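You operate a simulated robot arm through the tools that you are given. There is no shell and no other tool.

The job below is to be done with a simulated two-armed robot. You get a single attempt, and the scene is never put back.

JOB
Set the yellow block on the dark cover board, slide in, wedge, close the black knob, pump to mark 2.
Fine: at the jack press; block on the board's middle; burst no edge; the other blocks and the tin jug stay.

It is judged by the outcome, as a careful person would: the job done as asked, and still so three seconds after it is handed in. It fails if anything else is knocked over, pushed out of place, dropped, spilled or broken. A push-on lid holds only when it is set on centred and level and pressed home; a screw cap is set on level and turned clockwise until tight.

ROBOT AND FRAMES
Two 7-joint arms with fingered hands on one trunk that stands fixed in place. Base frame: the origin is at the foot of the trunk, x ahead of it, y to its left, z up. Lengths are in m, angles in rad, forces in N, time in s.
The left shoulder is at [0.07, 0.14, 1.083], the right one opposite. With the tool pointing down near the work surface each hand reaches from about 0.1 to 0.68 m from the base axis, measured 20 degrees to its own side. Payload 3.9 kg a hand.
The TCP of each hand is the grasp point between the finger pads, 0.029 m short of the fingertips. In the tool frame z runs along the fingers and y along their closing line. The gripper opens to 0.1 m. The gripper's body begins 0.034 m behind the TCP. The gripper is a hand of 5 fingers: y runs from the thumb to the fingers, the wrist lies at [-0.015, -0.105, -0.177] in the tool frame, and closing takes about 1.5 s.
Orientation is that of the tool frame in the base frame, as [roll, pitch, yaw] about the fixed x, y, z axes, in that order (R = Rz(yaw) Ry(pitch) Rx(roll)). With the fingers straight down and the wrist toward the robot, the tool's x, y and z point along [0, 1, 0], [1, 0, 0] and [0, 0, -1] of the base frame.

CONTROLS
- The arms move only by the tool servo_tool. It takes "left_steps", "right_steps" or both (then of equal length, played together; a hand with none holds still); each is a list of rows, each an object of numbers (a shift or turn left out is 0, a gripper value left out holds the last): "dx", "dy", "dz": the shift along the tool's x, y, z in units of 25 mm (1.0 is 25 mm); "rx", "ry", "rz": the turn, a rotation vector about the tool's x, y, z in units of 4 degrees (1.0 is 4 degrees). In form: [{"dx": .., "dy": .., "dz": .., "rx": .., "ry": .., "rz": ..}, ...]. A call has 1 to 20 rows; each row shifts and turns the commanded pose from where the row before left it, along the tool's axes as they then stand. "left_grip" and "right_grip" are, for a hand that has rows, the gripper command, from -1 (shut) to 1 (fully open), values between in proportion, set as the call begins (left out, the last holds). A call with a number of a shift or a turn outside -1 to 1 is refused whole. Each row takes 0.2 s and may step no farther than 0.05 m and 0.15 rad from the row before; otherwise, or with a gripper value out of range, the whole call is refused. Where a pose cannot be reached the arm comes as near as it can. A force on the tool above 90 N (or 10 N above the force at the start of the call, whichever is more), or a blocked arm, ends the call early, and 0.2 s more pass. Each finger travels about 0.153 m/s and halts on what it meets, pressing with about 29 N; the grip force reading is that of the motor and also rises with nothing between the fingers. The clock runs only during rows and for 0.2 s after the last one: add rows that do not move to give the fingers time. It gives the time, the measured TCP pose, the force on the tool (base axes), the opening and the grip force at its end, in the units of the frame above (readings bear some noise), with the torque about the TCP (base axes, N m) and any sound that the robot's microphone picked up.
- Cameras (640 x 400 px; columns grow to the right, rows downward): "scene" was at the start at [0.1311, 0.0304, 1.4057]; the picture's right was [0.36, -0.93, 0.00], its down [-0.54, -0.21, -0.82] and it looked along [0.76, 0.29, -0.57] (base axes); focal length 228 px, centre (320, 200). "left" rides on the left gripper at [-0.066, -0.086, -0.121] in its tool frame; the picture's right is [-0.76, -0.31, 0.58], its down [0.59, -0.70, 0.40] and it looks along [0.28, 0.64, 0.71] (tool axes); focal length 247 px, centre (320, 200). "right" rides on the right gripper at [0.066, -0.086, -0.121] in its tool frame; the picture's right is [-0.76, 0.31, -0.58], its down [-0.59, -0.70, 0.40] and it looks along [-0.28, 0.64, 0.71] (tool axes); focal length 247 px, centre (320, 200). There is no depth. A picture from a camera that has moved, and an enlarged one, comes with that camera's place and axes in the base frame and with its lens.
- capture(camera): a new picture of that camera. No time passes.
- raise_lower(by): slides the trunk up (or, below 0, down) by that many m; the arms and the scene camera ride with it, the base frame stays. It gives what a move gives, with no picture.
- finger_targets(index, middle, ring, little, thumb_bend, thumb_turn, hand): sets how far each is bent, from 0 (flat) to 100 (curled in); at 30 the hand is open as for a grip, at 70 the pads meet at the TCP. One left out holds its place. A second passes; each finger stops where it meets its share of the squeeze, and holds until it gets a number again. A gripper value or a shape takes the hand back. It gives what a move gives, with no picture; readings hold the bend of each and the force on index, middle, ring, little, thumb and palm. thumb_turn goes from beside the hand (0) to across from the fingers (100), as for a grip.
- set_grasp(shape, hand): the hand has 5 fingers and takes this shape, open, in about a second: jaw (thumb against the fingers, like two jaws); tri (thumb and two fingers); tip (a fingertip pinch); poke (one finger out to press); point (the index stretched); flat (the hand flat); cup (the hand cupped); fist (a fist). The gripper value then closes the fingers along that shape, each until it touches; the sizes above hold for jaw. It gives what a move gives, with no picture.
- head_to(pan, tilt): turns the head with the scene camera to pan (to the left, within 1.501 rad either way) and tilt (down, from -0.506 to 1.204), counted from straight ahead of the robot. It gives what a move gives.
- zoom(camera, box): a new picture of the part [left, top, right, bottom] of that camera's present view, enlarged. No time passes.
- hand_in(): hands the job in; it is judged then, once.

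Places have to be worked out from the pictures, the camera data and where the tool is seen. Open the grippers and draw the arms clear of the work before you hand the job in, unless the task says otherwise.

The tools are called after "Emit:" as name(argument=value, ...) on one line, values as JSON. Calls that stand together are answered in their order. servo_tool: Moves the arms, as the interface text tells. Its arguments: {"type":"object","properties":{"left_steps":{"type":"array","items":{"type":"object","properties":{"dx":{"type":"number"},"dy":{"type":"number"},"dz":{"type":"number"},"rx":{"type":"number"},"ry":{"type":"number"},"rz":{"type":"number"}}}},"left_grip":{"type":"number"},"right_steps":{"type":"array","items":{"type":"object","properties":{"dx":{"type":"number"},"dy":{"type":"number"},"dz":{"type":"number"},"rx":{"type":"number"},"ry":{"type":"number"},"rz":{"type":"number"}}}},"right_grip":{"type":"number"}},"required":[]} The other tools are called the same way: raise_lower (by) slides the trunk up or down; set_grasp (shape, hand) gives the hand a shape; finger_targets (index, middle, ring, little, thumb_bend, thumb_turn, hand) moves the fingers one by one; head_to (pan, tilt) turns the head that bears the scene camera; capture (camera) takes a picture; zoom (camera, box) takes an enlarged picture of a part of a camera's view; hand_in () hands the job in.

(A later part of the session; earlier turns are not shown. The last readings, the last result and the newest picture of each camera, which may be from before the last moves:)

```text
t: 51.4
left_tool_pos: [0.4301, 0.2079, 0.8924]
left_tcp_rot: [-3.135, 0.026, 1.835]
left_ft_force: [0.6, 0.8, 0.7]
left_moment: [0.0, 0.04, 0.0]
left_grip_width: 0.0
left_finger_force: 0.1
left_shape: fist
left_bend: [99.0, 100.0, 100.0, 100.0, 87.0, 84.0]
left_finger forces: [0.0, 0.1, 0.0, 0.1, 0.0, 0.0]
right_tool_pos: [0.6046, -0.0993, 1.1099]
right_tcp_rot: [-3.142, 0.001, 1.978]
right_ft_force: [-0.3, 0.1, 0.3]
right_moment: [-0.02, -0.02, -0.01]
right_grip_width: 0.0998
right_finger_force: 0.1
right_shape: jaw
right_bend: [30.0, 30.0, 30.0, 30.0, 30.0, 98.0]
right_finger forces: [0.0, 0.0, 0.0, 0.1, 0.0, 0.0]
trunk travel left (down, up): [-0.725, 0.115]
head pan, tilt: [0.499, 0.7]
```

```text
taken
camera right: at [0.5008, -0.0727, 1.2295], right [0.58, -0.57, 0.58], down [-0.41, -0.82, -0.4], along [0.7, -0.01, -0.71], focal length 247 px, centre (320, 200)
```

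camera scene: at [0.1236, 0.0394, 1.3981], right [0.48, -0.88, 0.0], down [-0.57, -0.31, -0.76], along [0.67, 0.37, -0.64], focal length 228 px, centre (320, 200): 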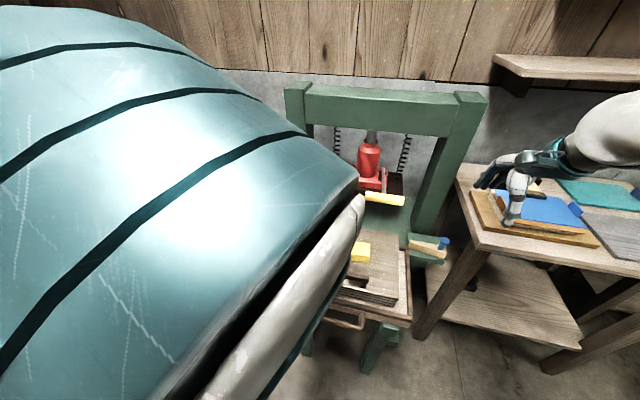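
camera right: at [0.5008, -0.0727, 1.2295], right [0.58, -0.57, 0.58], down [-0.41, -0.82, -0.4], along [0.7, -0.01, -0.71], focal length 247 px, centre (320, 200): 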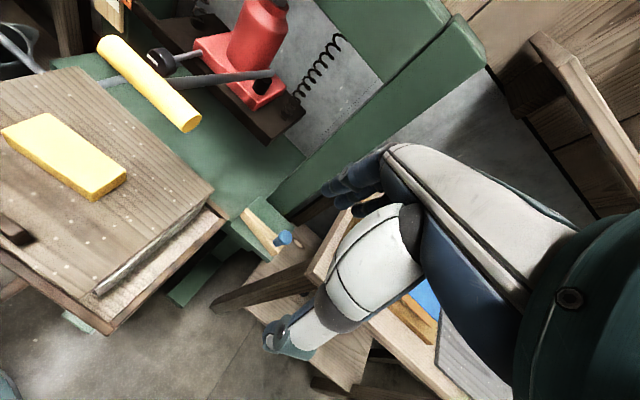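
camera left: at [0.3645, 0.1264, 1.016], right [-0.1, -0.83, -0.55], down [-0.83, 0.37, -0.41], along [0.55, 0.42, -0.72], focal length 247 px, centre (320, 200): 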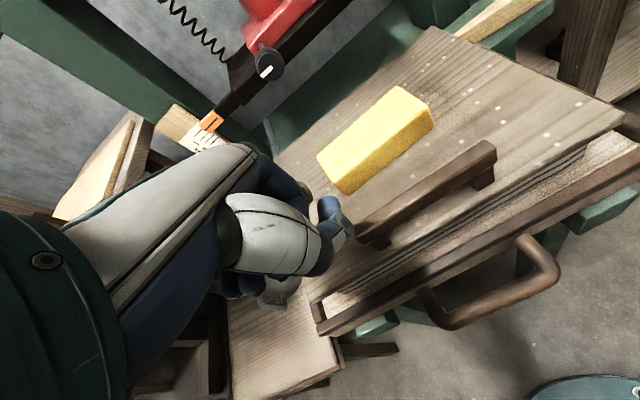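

The left arm ran into a joint limit (elbow folded up) and stopped short. I test with a small move how it responds, before re-posturing it outward.

Emit:
servo_tool(left_steps=[{"dx": 0.4, "dz": -0.4}, {}])

```text
t: 52.0
left_tool_pos: [0.4314, 0.2207, 0.8994]
left_tcp_rot: [-3.141, 0.018, 1.828]
left_ft_force: [-0.1, 1.0, -0.4]
left_moment: [-0.03, 0.02, 0.02]
left_grip_width: 0.0
left_finger_force: 0.1
left_shape: fist
left_bend: [99.0, 100.0, 100.0, 100.0, 87.0, 84.0]
left_finger forces: [0.0, 0.0, 0.0, 0.1, 0.0, 0.0]
left hand out of reach, approached as far as the arm can: row 1
right_tool_pos: [0.6058, -0.0992, 1.1104]
right_tcp_rot: [3.14, 0.0, 1.981]
right_ft_force: [-0.7, 0.4, -0.3]
right_moment: [-0.01, 0.0, 0.0]
right_grip_width: 0.0999
right_finger_force: 0.0
right_shape: jaw
right_bend: [30.0, 30.0, 30.0, 30.0, 30.0, 98.0]
right_finger forces: [0.0, 0.0, 0.0, 0.1, 0.1, 0.0]
trunk travel left (down, up): [-0.725, 0.115]
head pan, tilt: [0.499, 0.7]
```

It moves relative to the actual pose. I take the left hand back out over to the left (0.45, 0.50, 1.08) to unfold the elbow.

Emit:
servo_tool(left_steps=[{"dz": -0.9}, {"dz": -0.9}, {"dx": 0.88, "dy": 0.3, "dz": -0.5}, {"dx": 0.88, "dy": 0.3, "dz": -0.5}, {"dx": 0.88, "dy": 0.3, "dz": -0.5}, {"dx": 0.88, "dy": 0.3, "dz": -0.5}, {"dx": 0.88, "dy": 0.3, "dz": -0.5}, {"dx": 0.88, "dy": 0.3, "dz": -0.5}, {"dx": 0.88, "dy": 0.3, "dz": -0.5}, {"dx": 0.88, "dy": 0.3, "dz": -0.5}, {"dx": 0.88, "dy": 0.3, "dz": -0.5}, {"dx": 0.88, "dy": 0.3, "dz": -0.5}, {"dx": 0.88, "dy": 0.3, "dz": -0.5}, {"dx": 0.88, "dy": 0.3, "dz": -0.5}, {}])

Emit:
capture(camera="scene")

```text
t: 55.2
left_tool_pos: [0.4552, 0.5099, 1.0533]
left_tcp_rot: [-3.141, -0.001, 1.831]
left_ft_force: [0.7, -0.6, 0.0]
left_moment: [0.04, 0.02, 0.01]
left_grip_width: 0.0
left_finger_force: 0.0
left_shape: fist
left_bend: [99.0, 100.0, 100.0, 100.0, 87.0, 84.0]
left_finger forces: [0.0, 0.0, 0.0, 0.1, 0.0, 0.0]
left hand out of reach, approached as far as the arm can: row 1, 2
right_tool_pos: [0.6045, -0.0995, 1.111]
right_tcp_rot: [3.141, 0.0, 1.976]
right_ft_force: [0.4, 0.0, -0.3]
right_moment: [0.0, -0.03, -0.03]
right_grip_width: 0.0999
right_finger_force: 0.1
right_shape: jaw
right_bend: [30.0, 30.0, 30.0, 30.0, 30.0, 98.0]
right_finger forces: [0.1, 0.0, 0.0, 0.0, 0.0, 0.0]
trunk travel left (down, up): [-0.725, 0.115]
head pan, tilt: [0.499, 0.7]
```

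```text
taken
camera scene: at [0.1237, 0.0388, 1.3981], right [0.48, -0.88, 0.0], down [-0.57, -0.31, -0.77], along [0.67, 0.37, -0.64], focal length 228 px, centre (320, 200)
```

scene: 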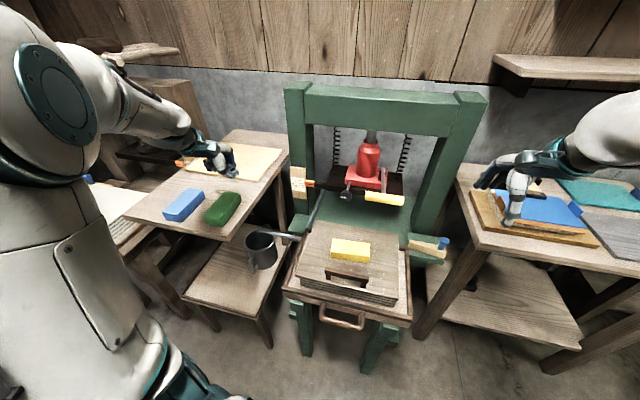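

The elbow is up and out to the left now. I raise the trunk fully so low, close-in work in front of the tray is easier, and look again.

Emit:
raise_lower(by=0.11)

Emit:
servo_tool(left_steps=[{"dx": -0.6, "dy": -0.8, "dz": 0.6}, {"dx": -0.6, "dy": -0.8, "dz": 0.6}, {"dx": -0.6, "dy": -0.8, "dz": 0.6}, {"dx": -0.6, "dy": -0.8, "dz": 0.6}, {"dx": -0.6, "dy": -0.8, "dz": 0.6}, {"dx": -0.6, "dy": -0.8, "dz": 0.6}, {"dx": -0.6, "dy": -0.8, "dz": 0.6}, {"dx": -0.6, "dy": -0.8, "dz": 0.6}, {}])

Emit:
capture(camera="scene")

```text
t: 56.6
left_tool_pos: [0.4558, 0.5077, 1.1637]
left_tcp_rot: [-3.14, 0.0, 1.829]
left_ft_force: [0.4, -0.9, 0.1]
left_moment: [-0.02, 0.0, -0.05]
left_grip_width: 0.0
left_finger_force: 0.1
left_shape: fist
left_bend: [99.0, 100.0, 100.0, 100.0, 87.0, 84.0]
left_finger forces: [0.0, 0.0, 0.0, 0.0, 0.0, 0.0]
right_tool_pos: [0.6058, -0.0989, 1.221]
right_tcp_rot: [3.141, 0.0, 1.979]
right_ft_force: [-0.3, 0.1, -1.1]
right_moment: [0.01, 0.01, 0.01]
right_grip_width: 0.0999
right_finger_force: 0.1
right_shape: jaw
right_bend: [30.0, 30.0, 30.0, 30.0, 30.0, 98.0]
right_finger forces: [0.0, 0.0, 0.0, 0.1, 0.0, 0.0]
trunk travel left (down, up): [-0.835, 0.005]
head pan, tilt: [0.499, 0.7]
```

```text
t: 58.6
left_tool_pos: [0.3668, 0.3837, 1.0529]
left_tcp_rot: [3.142, -0.001, 1.829]
left_ft_force: [-0.1, 0.1, -0.1]
left_moment: [0.01, 0.01, 0.02]
left_grip_width: 0.0
left_finger_force: 0.2
left_shape: fist
left_bend: [99.0, 100.0, 100.0, 100.0, 87.0, 84.0]
left_finger forces: [0.1, 0.0, 0.0, 0.1, 0.1, 0.0]
left hand out of reach, approached as far as the arm can: row 7, 8
right_tool_pos: [0.6053, -0.0993, 1.2208]
right_tcp_rot: [3.141, 0.0, 1.979]
right_ft_force: [-0.6, -0.4, -0.2]
right_moment: [-0.01, -0.01, 0.02]
right_grip_width: 0.0996
right_finger_force: 0.2
right_shape: jaw
right_bend: [30.0, 30.0, 30.0, 30.0, 30.0, 98.0]
right_finger forces: [0.0, 0.1, 0.0, 0.0, 0.1, 0.1]
trunk travel left (down, up): [-0.835, 0.005]
head pan, tilt: [0.499, 0.7]
```

```text
taken
camera scene: at [0.1232, 0.0388, 1.5081], right [0.48, -0.88, 0.0], down [-0.57, -0.31, -0.77], along [0.67, 0.37, -0.64], focal length 228 px, centre (320, 200)
```

scene: 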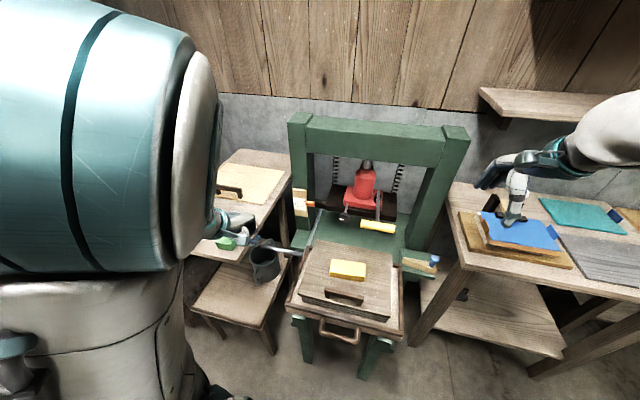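

The right arm has better geometry for pushing the tray (wrist farther from its shoulder there). I send the left hand back out to the left, return the trunk to its former height, and form a fist with the right hand.

Emit:
servo_tool(left_steps=[{"dx": 0.6, "dy": 0.8, "dz": -0.6}, {"dx": 0.6, "dy": 0.8, "dz": -0.6}, {"dx": 0.6, "dy": 0.8, "dz": -0.6}, {"dx": 0.6, "dy": 0.8, "dz": -0.6}, {"dx": 0.6, "dy": 0.8, "dz": -0.6}, {"dx": 0.6, "dy": 0.8, "dz": -0.6}, {"dx": 0.6, "dy": 0.8, "dz": -0.6}, {"dx": 0.6}, {}])

Emit:
raise_lower(by=-0.06)

Emit:
set_grasp(hand="right", shape="fist")

Emit:
capture(camera="scene")

Emit:
capture(camera="right")

```text
t: 60.6
left_tool_pos: [0.4718, 0.5361, 1.1587]
left_tcp_rot: [3.141, 0.0, 1.829]
left_ft_force: [-1.3, -0.4, -0.4]
left_moment: [0.0, 0.02, -0.02]
left_grip_width: 0.0
left_finger_force: 0.1
left_shape: fist
left_bend: [99.0, 100.0, 100.0, 100.0, 87.0, 84.0]
left_finger forces: [0.1, 0.0, 0.1, 0.0, 0.0, 0.1]
right_tool_pos: [0.6053, -0.0989, 1.2198]
right_tcp_rot: [3.141, 0.0, 1.978]
right_ft_force: [-0.2, 0.1, -0.3]
right_moment: [-0.02, 0.02, -0.03]
right_grip_width: 0.0998
right_finger_force: 0.1
right_shape: jaw
right_bend: [30.0, 30.0, 30.0, 30.0, 30.0, 98.0]
right_finger forces: [0.1, 0.0, 0.0, 0.1, 0.0, 0.1]
trunk travel left (down, up): [-0.835, 0.005]
head pan, tilt: [0.499, 0.7]
```

```text
t: 61.6
left_tool_pos: [0.4731, 0.5343, 1.0986]
left_tcp_rot: [-3.141, 0.0, 1.827]
left_ft_force: [-0.6, -0.3, 0.1]
left_moment: [-0.03, -0.01, 0.03]
left_grip_width: 0.0
left_finger_force: 0.1
left_shape: fist
left_bend: [99.0, 100.0, 100.0, 100.0, 87.0, 84.0]
left_finger forces: [0.0, 0.0, 0.1, 0.0, 0.0, 0.1]
right_tool_pos: [0.6051, -0.0997, 1.1611]
right_tcp_rot: [3.141, -0.002, 1.979]
right_ft_force: [0.7, -0.5, -0.2]
right_moment: [0.0, -0.01, 0.02]
right_grip_width: 0.0996
right_finger_force: 0.0
right_shape: jaw
right_bend: [30.0, 30.0, 30.0, 30.0, 30.0, 98.0]
right_finger forces: [0.0, 0.0, 0.1, 0.0, 0.0, 0.1]
trunk travel left (down, up): [-0.775, 0.065]
head pan, tilt: [0.499, 0.7]
```

```text
t: 62.5
left_tool_pos: [0.4723, 0.5352, 1.0978]
left_tcp_rot: [3.141, -0.001, 1.828]
left_ft_force: [-0.5, 0.3, -0.2]
left_moment: [0.01, -0.01, 0.03]
left_grip_width: 0.0003
left_finger_force: 0.1
left_shape: fist
left_bend: [99.0, 100.0, 100.0, 100.0, 87.0, 84.0]
left_finger forces: [0.0, 0.1, 0.0, 0.1, 0.0, 0.0]
right_tool_pos: [0.6054, -0.0992, 1.1599]
right_tcp_rot: [3.141, 0.0, 1.979]
right_ft_force: [-0.3, 0.7, 0.1]
right_moment: [-0.01, -0.03, 0.0]
right_grip_width: 0.0
right_finger_force: 0.0
right_shape: fist
right_bend: [99.0, 100.0, 100.0, 100.0, 87.0, 84.0]
right_finger forces: [0.0, 0.0, 0.2, 0.0, 0.1, 0.1]
trunk travel left (down, up): [-0.775, 0.065]
head pan, tilt: [0.499, 0.7]
```

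```text
taken
camera scene: at [0.1237, 0.0394, 1.448], right [0.48, -0.88, 0.0], down [-0.57, -0.31, -0.76], along [0.67, 0.37, -0.64], focal length 228 px, centre (320, 200)
```

scene: 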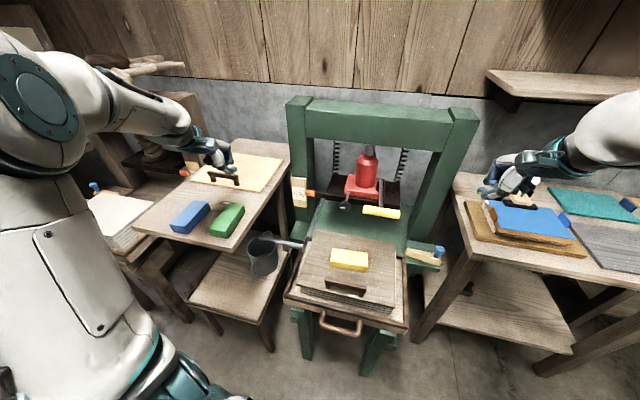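

```text
taken
camera right: at [0.5008, -0.0727, 1.2795], right [0.58, -0.57, 0.58], down [-0.41, -0.82, -0.4], along [0.7, -0.01, -0.71], focal length 247 px, centre (320, 200)
```

right: 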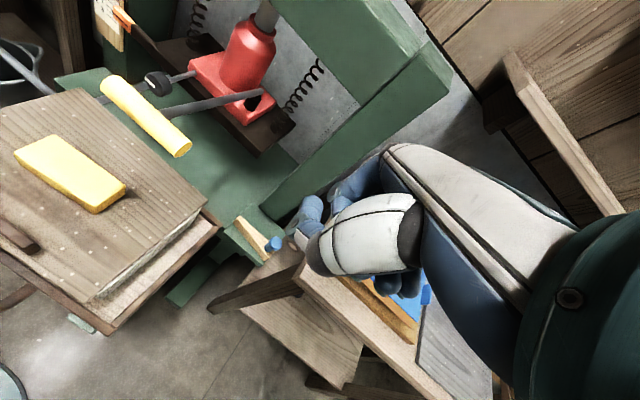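

I zoom on the right fist to understand its outline before pushing with it.

Emit:
zoom(camera="scene", box=[450, 120, 610, 220])

Emit:
zoom(camera="scene", box=[270, 270, 430, 370])

```text
4.00 times, centred on (530, 170) of scene
camera zoom: at [0.1237, 0.0394, 1.448], right [0.48, -0.88, 0.0], down [-0.57, -0.31, -0.76], along [0.67, 0.37, -0.64], focal length 911 px, centre (-520, 320)
```

zoom: 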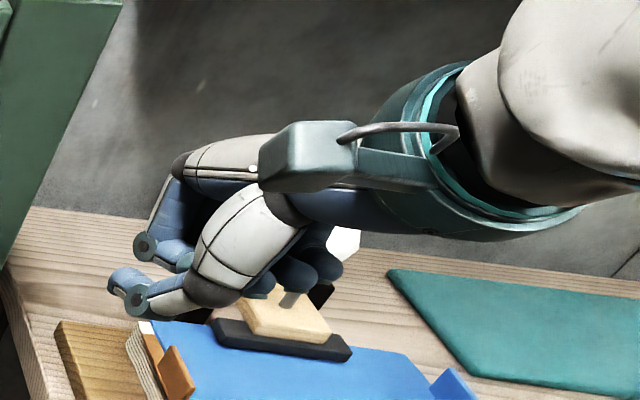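

```text
4.00 times, centred on (350, 320) of scene
camera zoom: at [0.1237, 0.0394, 1.448], right [0.48, -0.88, 0.0], down [-0.57, -0.31, -0.76], along [0.67, 0.37, -0.64], focal length 911 px, centre (200, -280)
```

zoom: 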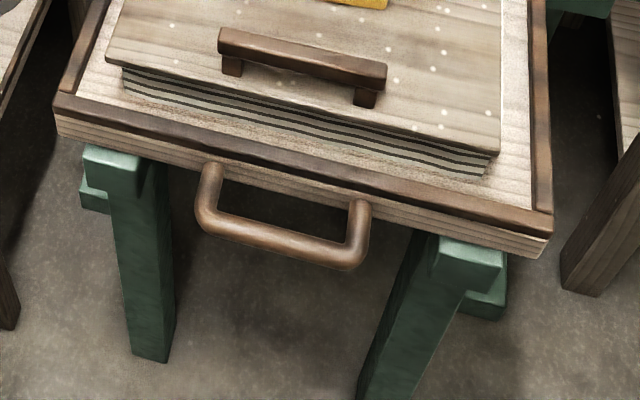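

The fist's front is a flat vertical face ~5 cm ahead of the TCP — good for pushing. I raise the trunk to full height, then bring the right hand back and to the right so it can go down beside the tray.

Emit:
raise_lower(by=0.06)

Emit:
servo_tool(right_steps=[{"rz": 1}, {"rz": 1}, {"rz": 0.13, "dx": -0.557, "dy": -0.846, "dz": 0.5}, {"dx": -0.557, "dy": -0.846, "dz": 0.5}, {"dx": -0.557, "dy": -0.846, "dz": 0.5}, {"dx": -0.557, "dy": -0.846, "dz": 0.5}, {"dx": -0.557, "dy": -0.846, "dz": 0.5}, {"dx": -0.557, "dy": -0.846, "dz": 0.5}, {"dx": -0.557, "dy": -0.846, "dz": 0.5}, {"dx": -0.557, "dy": -0.846, "dz": 0.5}, {}])

Emit:
capture(camera="scene")

Emit:
capture(camera="right")

```text
t: 63.5
left_tool_pos: [0.4714, 0.5352, 1.1588]
left_tcp_rot: [3.141, 0.001, 1.829]
left_ft_force: [0.3, -0.5, 0.4]
left_moment: [-0.01, 0.0, 0.03]
left_grip_width: 0.0002
left_finger_force: 0.1
left_shape: fist
left_bend: [99.0, 100.0, 100.0, 100.0, 87.0, 84.0]
left_finger forces: [0.1, 0.1, 0.0, 0.1, 0.0, 0.0]
right_tool_pos: [0.6045, -0.1002, 1.2196]
right_tcp_rot: [-3.141, 0.001, 1.979]
right_ft_force: [-0.5, -0.5, -0.3]
right_moment: [0.0, -0.02, 0.03]
right_grip_width: 0.0002
right_finger_force: 0.0
right_shape: fist
right_bend: [99.0, 100.0, 100.0, 100.0, 87.0, 84.0]
right_finger forces: [0.1, 0.0, 0.0, 0.0, 0.0, 0.1]
trunk travel left (down, up): [-0.835, 0.005]
head pan, tilt: [0.499, 0.7]
```

```text
t: 65.9
left_tool_pos: [0.4725, 0.5376, 1.1582]
left_tcp_rot: [3.141, 0.0, 1.83]
left_ft_force: [-0.3, 0.4, 0.4]
left_moment: [0.0, 0.02, -0.02]
left_grip_width: 0.0
left_finger_force: 0.2
left_shape: fist
left_bend: [99.0, 100.0, 100.0, 100.0, 87.0, 84.0]
left_finger forces: [0.0, 0.1, 0.1, 0.0, 0.0, 0.0]
right_tool_pos: [0.4699, -0.2506, 1.1202]
right_tcp_rot: [-3.141, 0.002, 1.829]
right_ft_force: [0.0, 0.3, 0.4]
right_moment: [0.0, -0.04, 0.01]
right_grip_width: 0.0
right_finger_force: 0.0
right_shape: fist
right_bend: [99.0, 100.0, 100.0, 100.0, 87.0, 84.0]
right_finger forces: [0.0, 0.0, 0.0, 0.1, 0.0, 0.0]
trunk travel left (down, up): [-0.835, 0.005]
head pan, tilt: [0.499, 0.7]
```

```text
taken
camera scene: at [0.1239, 0.0403, 1.508], right [0.48, -0.88, 0.0], down [-0.57, -0.31, -0.76], along [0.67, 0.37, -0.64], focal length 228 px, centre (320, 200)
```

scene: 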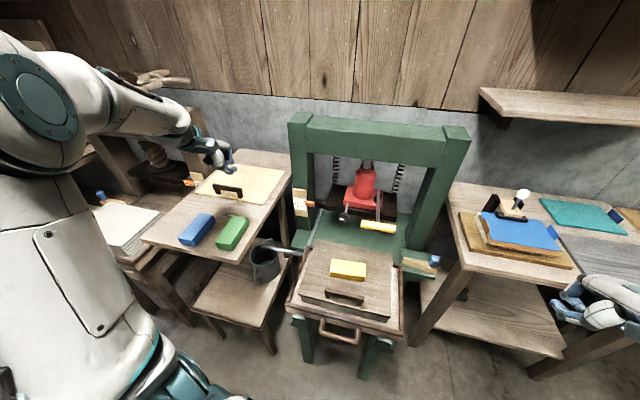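

```text
taken
camera right: at [0.3712, -0.2081, 1.2396], right [0.49, -0.65, 0.58], down [-0.53, -0.75, -0.4], along [0.69, -0.11, -0.71], focal length 247 px, centre (320, 200)
```

right: 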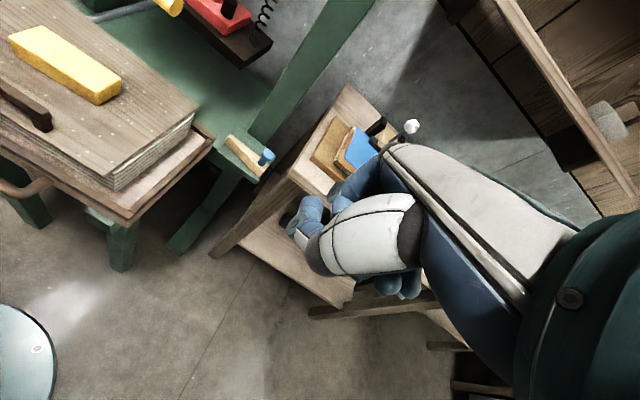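

Clear space below the right hand. I lower it to z ≈ 0.75 beside the tray.

Emit:
servo_tool(right_steps=[{"dz": 0.92}, {"dz": 0.92}, {"dz": 0.92}, {"dz": 0.92}, {"dz": 0.92}, {"dz": 0.92}, {"dz": 0.92}, {"dz": 0.92}, {"dz": 0.92}, {"dz": 0.92}, {"dz": 0.92}, {"dz": 0.92}, {"dz": 0.92}, {"dz": 0.92}, {"dz": 0.92}, {"dz": 0.92}, {}])

Emit:
capture(camera="scene")

Emit:
capture(camera="right")

```text
t: 69.5
left_tool_pos: [0.473, 0.5359, 1.1572]
left_tcp_rot: [3.141, 0.0, 1.83]
left_ft_force: [-0.2, 0.5, 0.4]
left_moment: [0.01, 0.01, 0.01]
left_grip_width: 0.0002
left_finger_force: 0.1
left_shape: fist
left_bend: [99.0, 100.0, 100.0, 100.0, 87.0, 84.0]
left_finger forces: [0.1, 0.1, 0.0, 0.1, 0.0, 0.0]
right_tool_pos: [0.4703, -0.2492, 0.7521]
right_tcp_rot: [-3.141, 0.001, 1.83]
right_ft_force: [-0.1, -0.4, 0.4]
right_moment: [-0.04, 0.05, -0.02]
right_grip_width: 0.0001
right_finger_force: 0.1
right_shape: fist
right_bend: [99.0, 100.0, 100.0, 100.0, 87.0, 84.0]
right_finger forces: [0.0, 0.1, 0.0, 0.0, 0.0, 0.0]
trunk travel left (down, up): [-0.835, 0.005]
head pan, tilt: [0.499, 0.7]
```

```text
taken
camera scene: at [0.1233, 0.0395, 1.5081], right [0.48, -0.88, 0.0], down [-0.57, -0.31, -0.77], along [0.67, 0.37, -0.64], focal length 228 px, centre (320, 200)
```

scene: 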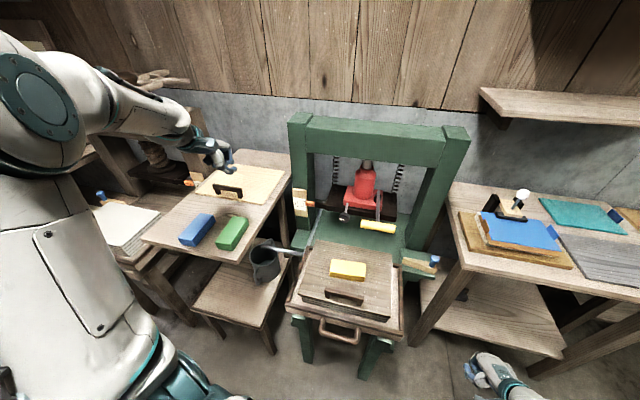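

```text
taken
camera right: at [0.3704, -0.2074, 0.8717], right [0.49, -0.65, 0.58], down [-0.53, -0.75, -0.4], along [0.69, -0.11, -0.71], focal length 247 px, centre (320, 200)
```

right: 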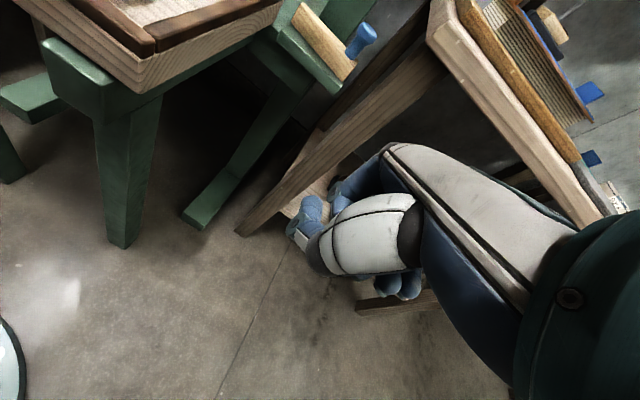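

From this low viewpoint the right camera sees the wedge, ledge and tray side well; I zoom there.

Emit:
zoom(camera="right", box=[40, 0, 400, 130])

Emit:
zoom(camera="right", box=[240, 0, 400, 100])

```text
1.78 times, centred on (220, 65) of right
camera zoom: at [0.3704, -0.2074, 0.8717], right [0.49, -0.65, 0.58], down [-0.53, -0.75, -0.4], along [0.69, -0.11, -0.71], focal length 439 px, centre (498, 440)
```

zoom: 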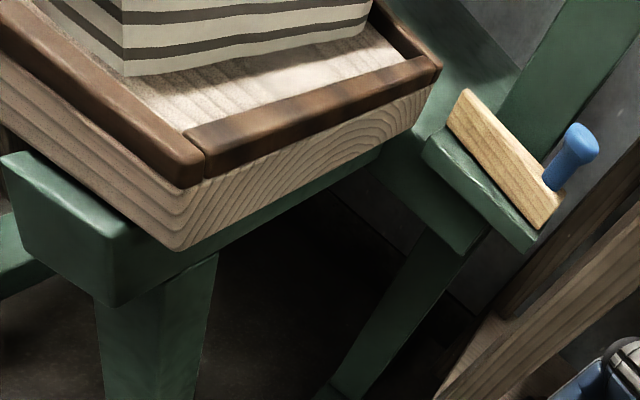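

```text
4.00 times, centred on (320, 50) of right
camera zoom: at [0.3704, -0.2074, 0.8717], right [0.49, -0.65, 0.58], down [-0.53, -0.75, -0.4], along [0.69, -0.11, -0.71], focal length 988 px, centre (320, 800)
```

zoom: 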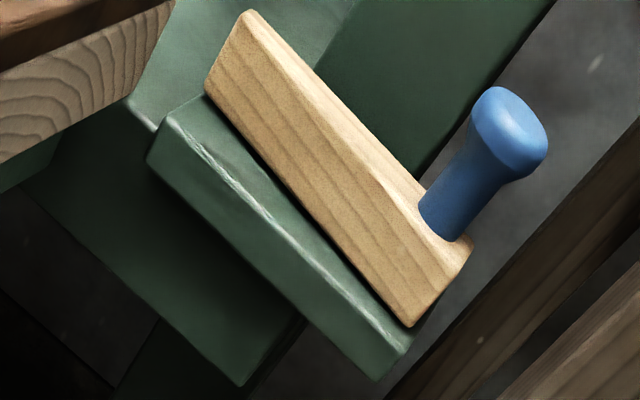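

Two rails carry the tray with open space between them; the wedge lies on a ledge to the right. I move the fist low around the tray's corner to in front of the handle.

Emit:
servo_tool(right_steps=[{"dx": 0.6, "dy": -0.6}, {"dx": 0.6, "dy": -0.6}, {"dx": 0.6, "dy": -0.6}, {"dx": 0.6, "dy": -0.6}, {"dx": 0.88, "dy": -0.18, "dz": 0.1}, {"dx": 0.88, "dy": -0.18, "dz": 0.1}, {"dx": 0.88, "dy": -0.18, "dz": 0.1}, {"dx": 0.88, "dy": -0.18, "dz": 0.1}, {"dx": 0.88, "dy": -0.18, "dz": 0.1}, {"dx": 0.88, "dy": -0.18, "dz": 0.1}, {"dx": 0.88, "dy": -0.18, "dz": 0.1}, {}])

Emit:
capture(camera="right")

Emit:
capture(camera="scene")

```text
t: 72.1
left_tool_pos: [0.4724, 0.5355, 1.1589]
left_tcp_rot: [-3.14, -0.001, 1.828]
left_ft_force: [-0.4, -0.1, -0.3]
left_moment: [0.02, 0.03, 0.02]
left_grip_width: 0.0
left_finger_force: 0.1
left_shape: fist
left_bend: [99.0, 100.0, 100.0, 100.0, 87.0, 84.0]
left_finger forces: [0.0, 0.0, 0.1, 0.0, 0.0, 0.1]
right_tool_pos: [0.3331, -0.0758, 0.7438]
right_tcp_rot: [-3.141, -0.001, 1.828]
right_ft_force: [0.3, 0.2, 1.0]
right_moment: [0.01, 0.03, -0.02]
right_grip_width: 0.0
right_finger_force: 0.0
right_shape: fist
right_bend: [100.0, 100.0, 100.0, 100.0, 87.0, 84.0]
right_finger forces: [0.0, 0.0, 0.1, 0.0, 0.1, 0.1]
right hand out of reach, approached as far as the arm can: row 8, 9
trunk travel left (down, up): [-0.835, 0.005]
head pan, tilt: [0.499, 0.7]
```

```text
taken
camera right: at [0.2334, -0.0345, 0.863], right [0.49, -0.65, 0.58], down [-0.53, -0.75, -0.4], along [0.69, -0.11, -0.71], focal length 247 px, centre (320, 200)
```

right: 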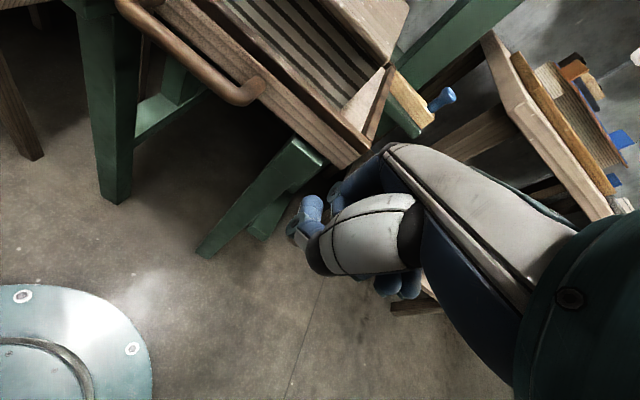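

```text
taken
camera scene: at [0.1234, 0.0385, 1.5081], right [0.48, -0.88, 0.0], down [-0.57, -0.31, -0.77], along [0.67, 0.37, -0.64], focal length 228 px, centre (320, 200)
```

scene: 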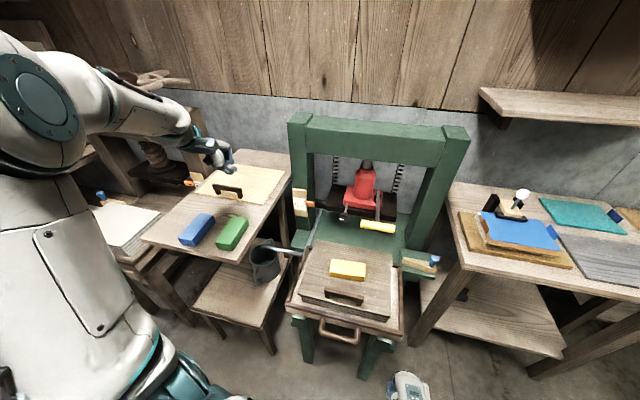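

The bar's right end triangulates to (0.41, 0.06, 0.70) as expected. I continue left along the tray front to its centre line, lowering to z ≈ 0.70.

Emit:
servo_tool(right_steps=[{"dx": 0.5, "dz": 0.2}, {"dx": 0.5, "dz": 0.2}, {"dx": 0.5, "dz": 0.2}, {"dx": 0.5, "dz": 0.2}, {"dx": 0.5, "dz": 0.2}, {"dx": 0.5, "dz": 0.2}, {"dx": 0.5, "dz": 0.2}, {"dx": 0.5, "dz": 0.2}, {"dx": 0.5}, {"dx": 0.5}, {"dx": 0.5}, {"dx": 0.5}, {"dx": 0.5}, {"dx": 0.5}, {}])

Emit:
capture(camera="right")

Emit:
capture(camera="scene")

```text
t: 75.3
left_tool_pos: [0.4732, 0.5359, 1.1589]
left_tcp_rot: [-3.141, 0.0, 1.828]
left_ft_force: [0.6, -0.9, 0.3]
left_moment: [0.0, 0.01, 0.0]
left_grip_width: 0.0
left_finger_force: 0.2
left_shape: fist
left_bend: [99.0, 100.0, 100.0, 100.0, 87.0, 84.0]
left_finger forces: [0.0, 0.0, 0.1, 0.1, 0.0, 0.0]
right_tool_pos: [0.2889, 0.0924, 0.7062]
right_tcp_rot: [-3.141, 0.001, 1.827]
right_ft_force: [0.3, 0.6, 0.2]
right_moment: [0.0, 0.02, -0.01]
right_grip_width: 0.0
right_finger_force: 0.1
right_shape: fist
right_bend: [100.0, 100.0, 100.0, 100.0, 87.0, 84.0]
right_finger forces: [0.0, 0.1, 0.1, 0.0, 0.0, 0.0]
trunk travel left (down, up): [-0.835, 0.005]
head pan, tilt: [0.499, 0.7]
```

```text
taken
camera right: at [0.1904, 0.1342, 0.8244], right [0.49, -0.65, 0.58], down [-0.53, -0.75, -0.4], along [0.69, -0.11, -0.71], focal length 247 px, centre (320, 200)
```

right: 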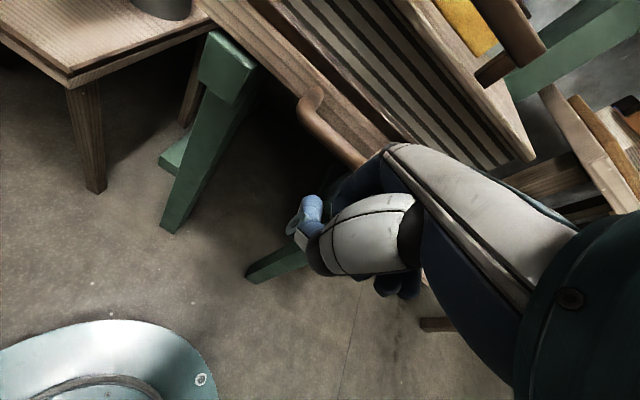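

```text
taken
camera scene: at [0.1235, 0.0389, 1.5081], right [0.48, -0.88, 0.0], down [-0.57, -0.31, -0.77], along [0.67, 0.37, -0.64], focal length 228 px, centre (320, 200)
```

scene: 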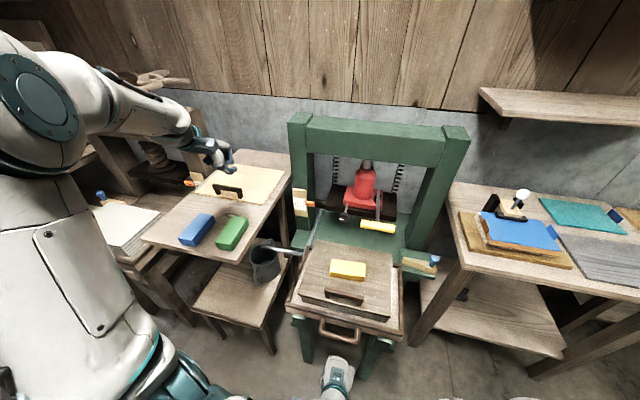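

The fist is centred in front of the handle. I advance slowly along the tray's slide direction, expecting contact after ~4 cm.

Emit:
servo_tool(right_steps=[{"dy": 0.3}, {"dy": 0.3}, {"dy": 0.3}, {"dy": 0.3}, {"dy": 0.3}, {"dy": 0.3}, {"dy": 0.3}, {"dy": 0.3}, {"dy": 0.3}])

Emit:
capture(camera="right")

Emit:
zoom(camera="scene", box=[270, 200, 450, 400])

```text
t: 77.3
left_tool_pos: [0.4733, 0.5361, 1.159]
left_tcp_rot: [3.141, 0.001, 1.829]
left_ft_force: [0.4, 0.1, 0.2]
left_moment: [0.02, -0.01, 0.0]
left_grip_width: 0.0
left_finger_force: 0.0
left_shape: fist
left_bend: [99.0, 100.0, 100.0, 100.0, 87.0, 84.0]
left_finger forces: [0.0, 0.1, 0.0, 0.0, 0.0, 0.0]
right_tool_pos: [0.3542, 0.1105, 0.7033]
right_tcp_rot: [-3.141, 0.0, 1.83]
right_ft_force: [0.2, -0.3, 0.6]
right_moment: [0.02, 0.01, 0.01]
right_grip_width: 0.0001
right_finger_force: 0.0
right_shape: fist
right_bend: [100.0, 100.0, 100.0, 100.0, 87.0, 84.0]
right_finger forces: [0.1, 0.0, 0.0, 0.0, 0.0, 0.0]
trunk travel left (down, up): [-0.835, 0.005]
head pan, tilt: [0.499, 0.7]
```

```text
taken
camera right: at [0.2558, 0.1519, 0.8235], right [0.49, -0.65, 0.58], down [-0.53, -0.75, -0.4], along [0.69, -0.11, -0.71], focal length 247 px, centre (320, 200)
```

right: 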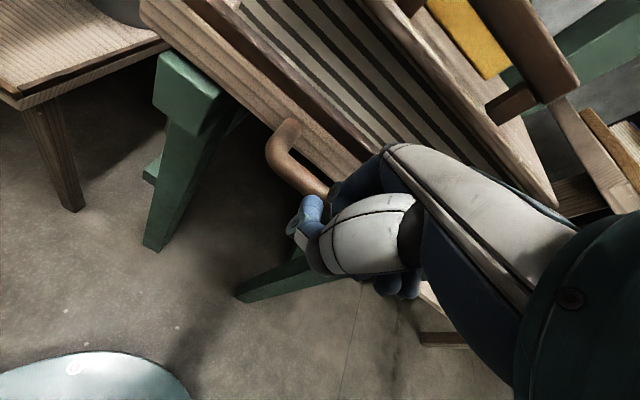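

```text
2.00 times, centred on (360, 300) of scene
camera zoom: at [0.1237, 0.0396, 1.508], right [0.48, -0.88, 0.0], down [-0.57, -0.31, -0.76], along [0.67, 0.37, -0.64], focal length 456 px, centre (240, 0)
```

zoom: 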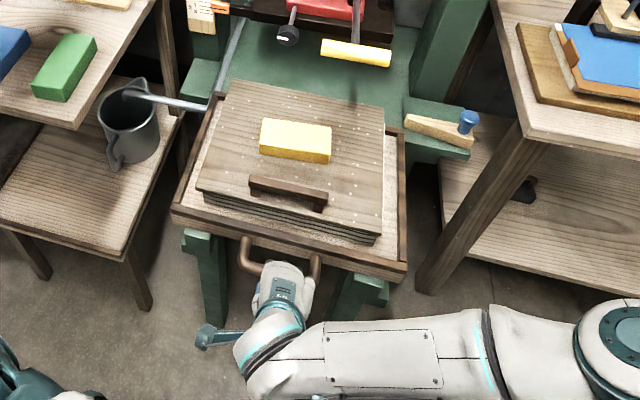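

No contact force yet; the knuckles seem to be right at/above the bar. I continue in small steps.

Emit:
servo_tool(right_steps=[{"dy": 0.2}, {"dy": 0.2}, {"dy": 0.2}, {"dy": 0.2}])

Emit:
zoom(camera="right", box=[240, 80, 440, 280])

Emit:
zoom(camera="scene", box=[300, 280, 420, 380])

```text
t: 78.3
left_tool_pos: [0.4741, 0.5357, 1.1581]
left_tcp_rot: [-3.141, -0.001, 1.829]
left_ft_force: [-0.9, 0.0, 0.4]
left_moment: [0.0, 0.03, -0.02]
left_grip_width: 0.0
left_finger_force: 0.1
left_shape: fist
left_bend: [99.0, 100.0, 100.0, 100.0, 87.0, 84.0]
left_finger forces: [0.0, 0.1, 0.0, 0.0, 0.1, 0.0]
right_tool_pos: [0.3743, 0.1152, 0.7025]
right_tcp_rot: [-3.141, 0.001, 1.829]
right_ft_force: [0.1, -0.7, -1.0]
right_moment: [-0.01, 0.02, 0.02]
right_grip_width: 0.0
right_finger_force: 0.0
right_shape: fist
right_bend: [100.0, 100.0, 100.0, 100.0, 87.0, 84.0]
right_finger forces: [0.1, 0.1, 0.0, 0.0, 0.0, 0.1]
trunk travel left (down, up): [-0.835, 0.005]
head pan, tilt: [0.499, 0.7]
```

```text
2.00 times, centred on (340, 180) of right
camera zoom: at [0.2756, 0.1569, 0.8233], right [0.49, -0.65, 0.58], down [-0.53, -0.75, -0.4], along [0.69, -0.11, -0.71], focal length 494 px, centre (280, 240)
```

zoom: 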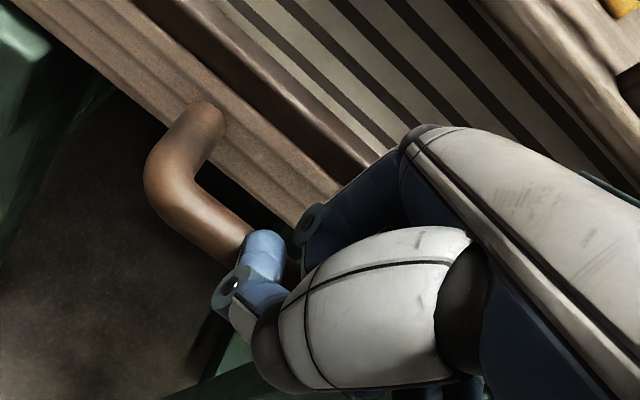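

```text
4.00 times, centred on (360, 330) of scene
camera zoom: at [0.1237, 0.0396, 1.508], right [0.48, -0.88, 0.0], down [-0.57, -0.31, -0.76], along [0.67, 0.37, -0.64], focal length 911 px, centre (160, -320)
```

zoom: 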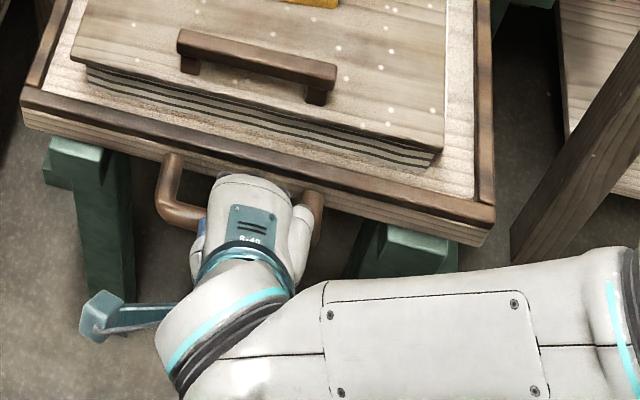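

The fist rides just above the bar and will meet the tray's front face/rim, which is fine and keeps clear of the bed. I keep pushing in small steps.

Emit:
servo_tool(right_steps=[{"dy": 0.2}, {"dy": 0.2}, {"dy": 0.2}, {"dy": 0.2}])

Emit:
zoom(camera="scene", box=[300, 280, 420, 380])

```text
t: 79.3
left_tool_pos: [0.4725, 0.5365, 1.158]
left_tcp_rot: [3.14, 0.001, 1.83]
left_ft_force: [0.9, 0.1, 0.6]
left_moment: [-0.02, 0.01, 0.0]
left_grip_width: 0.0
left_finger_force: 0.1
left_shape: fist
left_bend: [99.0, 100.0, 100.0, 100.0, 87.0, 84.0]
left_finger forces: [0.0, 0.0, 0.0, 0.0, 0.1, 0.0]
right_tool_pos: [0.3936, 0.1197, 0.7036]
right_tcp_rot: [-3.14, 0.0, 1.832]
right_ft_force: [1.1, -0.3, 0.4]
right_moment: [-0.01, 0.0, -0.03]
right_grip_width: 0.0
right_finger_force: 0.2
right_shape: fist
right_bend: [100.0, 100.0, 100.0, 100.0, 87.0, 84.0]
right_finger forces: [0.0, 0.0, 0.0, 0.0, 0.1, 0.0]
trunk travel left (down, up): [-0.835, 0.005]
head pan, tilt: [0.499, 0.7]
```

```text
4.00 times, centred on (360, 330) of scene
camera zoom: at [0.1236, 0.0396, 1.508], right [0.48, -0.88, 0.0], down [-0.57, -0.31, -0.76], along [0.67, 0.37, -0.64], focal length 911 px, centre (160, -320)
```

zoom: 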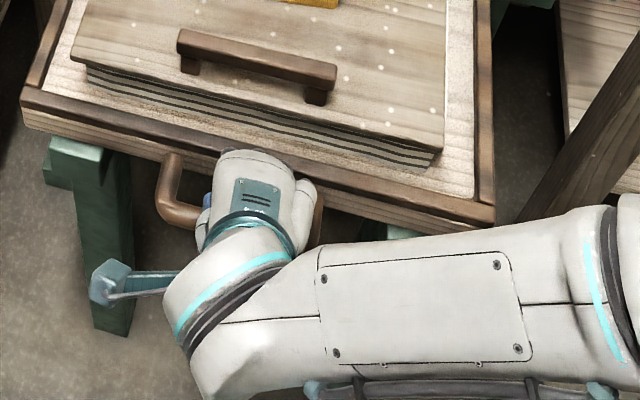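

Still no contact force; I check the right camera for where the knuckles are relative to rim and stack.

Emit:
zoom(camera="right", box=[220, 60, 460, 260])

Emit:
zoom(camera="scene", box=[320, 290, 380, 340])

```text
2.00 times, centred on (340, 160) of right
camera zoom: at [0.2937, 0.1616, 0.8226], right [0.49, -0.65, 0.58], down [-0.53, -0.75, -0.4], along [0.69, -0.11, -0.71], focal length 494 px, centre (280, 280)
```

zoom: 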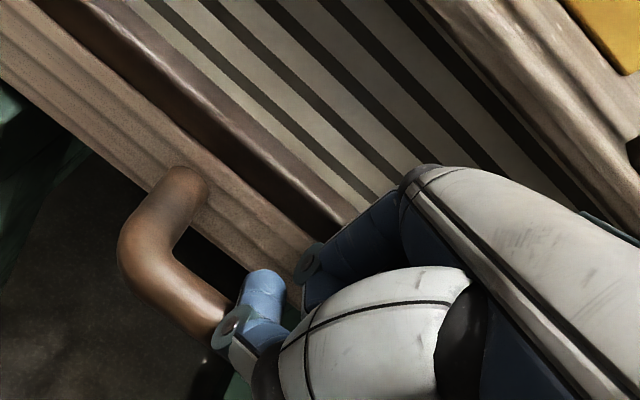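

```text
8.00 times, centred on (350, 315) of scene
camera zoom: at [0.1236, 0.0396, 1.508], right [0.48, -0.88, 0.0], down [-0.57, -0.31, -0.76], along [0.67, 0.37, -0.64], focal length 1822 px, centre (80, -720)
```

zoom: 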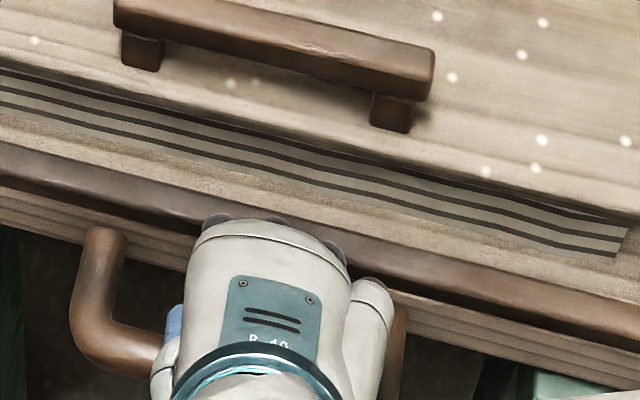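

The finger joints are about to meet the tray face. I push on.

Emit:
servo_tool(right_steps=[{"dy": 0.2}, {"dy": 0.2}, {"dy": 0.2}])

Emit:
servo_tool(right_steps=[{"dy": 0.2}, {"dy": 0.2}, {"dy": 0.2}])

Emit:
zoom(camera="right", box=[220, 60, 460, 260])

Emit:
zoom(camera="scene", box=[280, 220, 440, 360])

```text
t: 80.1
left_tool_pos: [0.4725, 0.5349, 1.1585]
left_tcp_rot: [3.141, 0.0, 1.829]
left_ft_force: [-0.1, -0.3, 0.1]
left_moment: [-0.01, -0.03, 0.02]
left_grip_width: 0.0001
left_finger_force: 0.1
left_shape: fist
left_bend: [99.0, 100.0, 100.0, 100.0, 87.0, 84.0]
left_finger forces: [0.1, 0.1, 0.0, 0.0, 0.0, 0.0]
right_tool_pos: [0.4078, 0.1241, 0.7036]
right_tcp_rot: [-3.14, 0.0, 1.829]
right_ft_force: [0.2, -0.2, -0.4]
right_moment: [0.02, -0.03, -0.03]
right_grip_width: 0.0
right_finger_force: 0.2
right_shape: fist
right_bend: [100.0, 100.0, 100.0, 100.0, 87.0, 84.0]
right_finger forces: [0.0, 0.0, 0.0, 0.0, 0.1, 0.0]
trunk travel left (down, up): [-0.835, 0.005]
head pan, tilt: [0.499, 0.7]
```

```text
t: 80.9
left_tool_pos: [0.4716, 0.5357, 1.1588]
left_tcp_rot: [3.141, 0.0, 1.83]
left_ft_force: [0.7, 0.1, 0.0]
left_moment: [0.0, -0.01, 0.02]
left_grip_width: 0.0
left_finger_force: 0.2
left_shape: fist
left_bend: [99.0, 100.0, 100.0, 100.0, 87.0, 84.0]
left_finger forces: [0.0, 0.1, 0.0, 0.0, 0.0, 0.1]
right_tool_pos: [0.4225, 0.1276, 0.704]
right_tcp_rot: [-3.14, -0.001, 1.828]
right_ft_force: [-0.8, -1.2, 0.3]
right_moment: [-0.01, -0.02, -0.02]
right_grip_width: 0.0
right_finger_force: 0.1
right_shape: fist
right_bend: [100.0, 100.0, 100.0, 100.0, 87.0, 84.0]
right_finger forces: [0.1, 0.6, 0.0, 0.1, 0.1, 0.1]
trunk travel left (down, up): [-0.835, 0.005]
head pan, tilt: [0.499, 0.7]
```

```text
2.00 times, centred on (340, 160) of right
camera zoom: at [0.3231, 0.1691, 0.8228], right [0.49, -0.65, 0.58], down [-0.53, -0.75, -0.4], along [0.69, -0.11, -0.71], focal length 494 px, centre (280, 280)
```

zoom: 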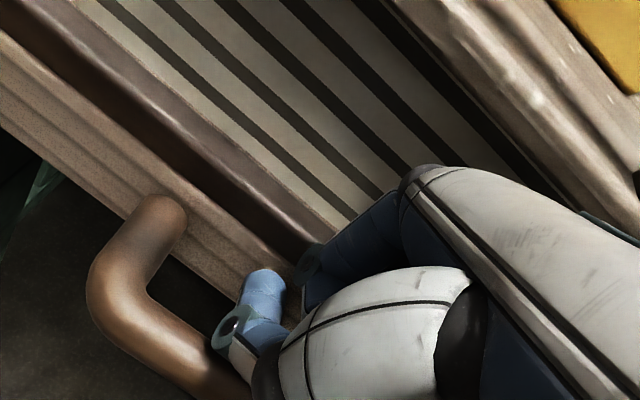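

```text
2.86 times, centred on (360, 290) of scene
camera zoom: at [0.1235, 0.0395, 1.5081], right [0.48, -0.88, 0.0], down [-0.57, -0.31, -0.76], along [0.67, 0.37, -0.64], focal length 651 px, centre (206, -57)
```

zoom: 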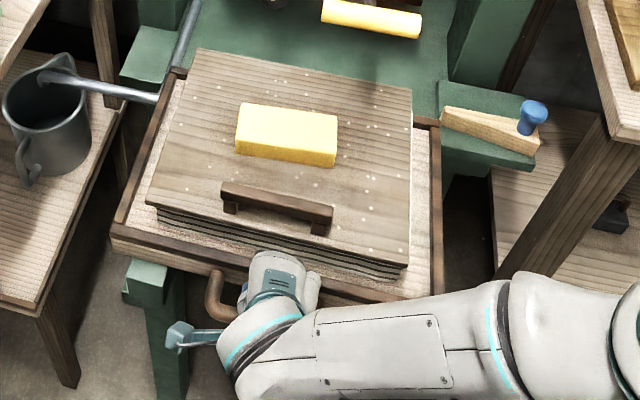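

First faint touch on the middle finger. I keep going slowly while watching whether the tray moves.

Emit:
servo_tool(right_steps=[{"dy": 0.15}, {"dy": 0.15}, {}])

Emit:
servo_tool(right_steps=[{"dy": 0.15}, {"dy": 0.15}, {}])

Emit:
zoom(camera="scene", box=[280, 220, 440, 360])

```text
t: 81.7
left_tool_pos: [0.4735, 0.5353, 1.1594]
left_tcp_rot: [-3.14, -0.002, 1.829]
left_ft_force: [-0.4, -0.9, 0.3]
left_moment: [-0.01, -0.01, 0.0]
left_grip_width: 0.0
left_finger_force: 0.0
left_shape: fist
left_bend: [99.0, 100.0, 100.0, 100.0, 87.0, 84.0]
left_finger forces: [0.1, 0.0, 0.0, 0.0, 0.1, 0.0]
right_tool_pos: [0.4299, 0.1289, 0.7033]
right_tcp_rot: [3.141, -0.001, 1.829]
right_ft_force: [-0.4, 0.4, -0.5]
right_moment: [0.01, -0.02, -0.02]
right_grip_width: 0.0
right_finger_force: 0.0
right_shape: fist
right_bend: [100.0, 100.0, 100.0, 100.0, 87.0, 84.0]
right_finger forces: [0.0, 0.5, 0.0, 0.2, 0.0, 0.0]
trunk travel left (down, up): [-0.835, 0.005]
head pan, tilt: [0.499, 0.7]
```

```text
t: 82.5
left_tool_pos: [0.4732, 0.5358, 1.1587]
left_tcp_rot: [-3.141, -0.001, 1.829]
left_ft_force: [-1.1, 1.1, -0.1]
left_moment: [0.01, 0.0, 0.0]
left_grip_width: 0.0001
left_finger_force: 0.0
left_shape: fist
left_bend: [99.0, 100.0, 100.0, 100.0, 87.0, 84.0]
left_finger forces: [0.0, 0.0, 0.0, 0.0, 0.0, 0.0]
right_tool_pos: [0.4374, 0.1317, 0.7042]
right_tcp_rot: [3.14, 0.002, 1.829]
right_ft_force: [0.2, 0.5, -0.5]
right_moment: [0.01, -0.01, 0.02]
right_grip_width: 0.0001
right_finger_force: 0.0
right_shape: fist
right_bend: [100.0, 100.0, 100.0, 100.0, 87.0, 84.0]
right_finger forces: [0.1, 0.1, 0.0, 0.0, 0.0, 0.0]
trunk travel left (down, up): [-0.835, 0.005]
head pan, tilt: [0.499, 0.7]
```

```text
2.86 times, centred on (360, 290) of scene
camera zoom: at [0.1233, 0.0393, 1.5081], right [0.48, -0.88, 0.0], down [-0.57, -0.31, -0.77], along [0.67, 0.37, -0.64], focal length 651 px, centre (206, -57)
```

zoom: 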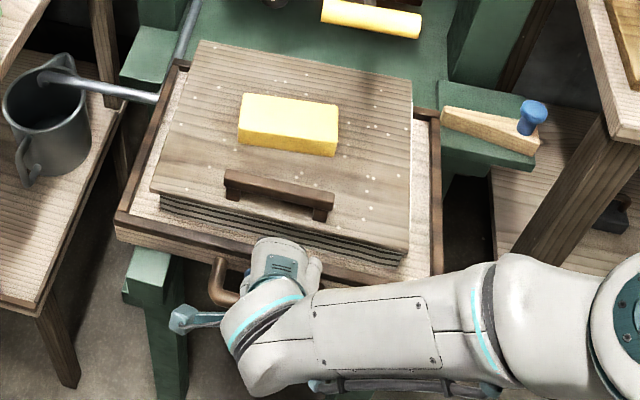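

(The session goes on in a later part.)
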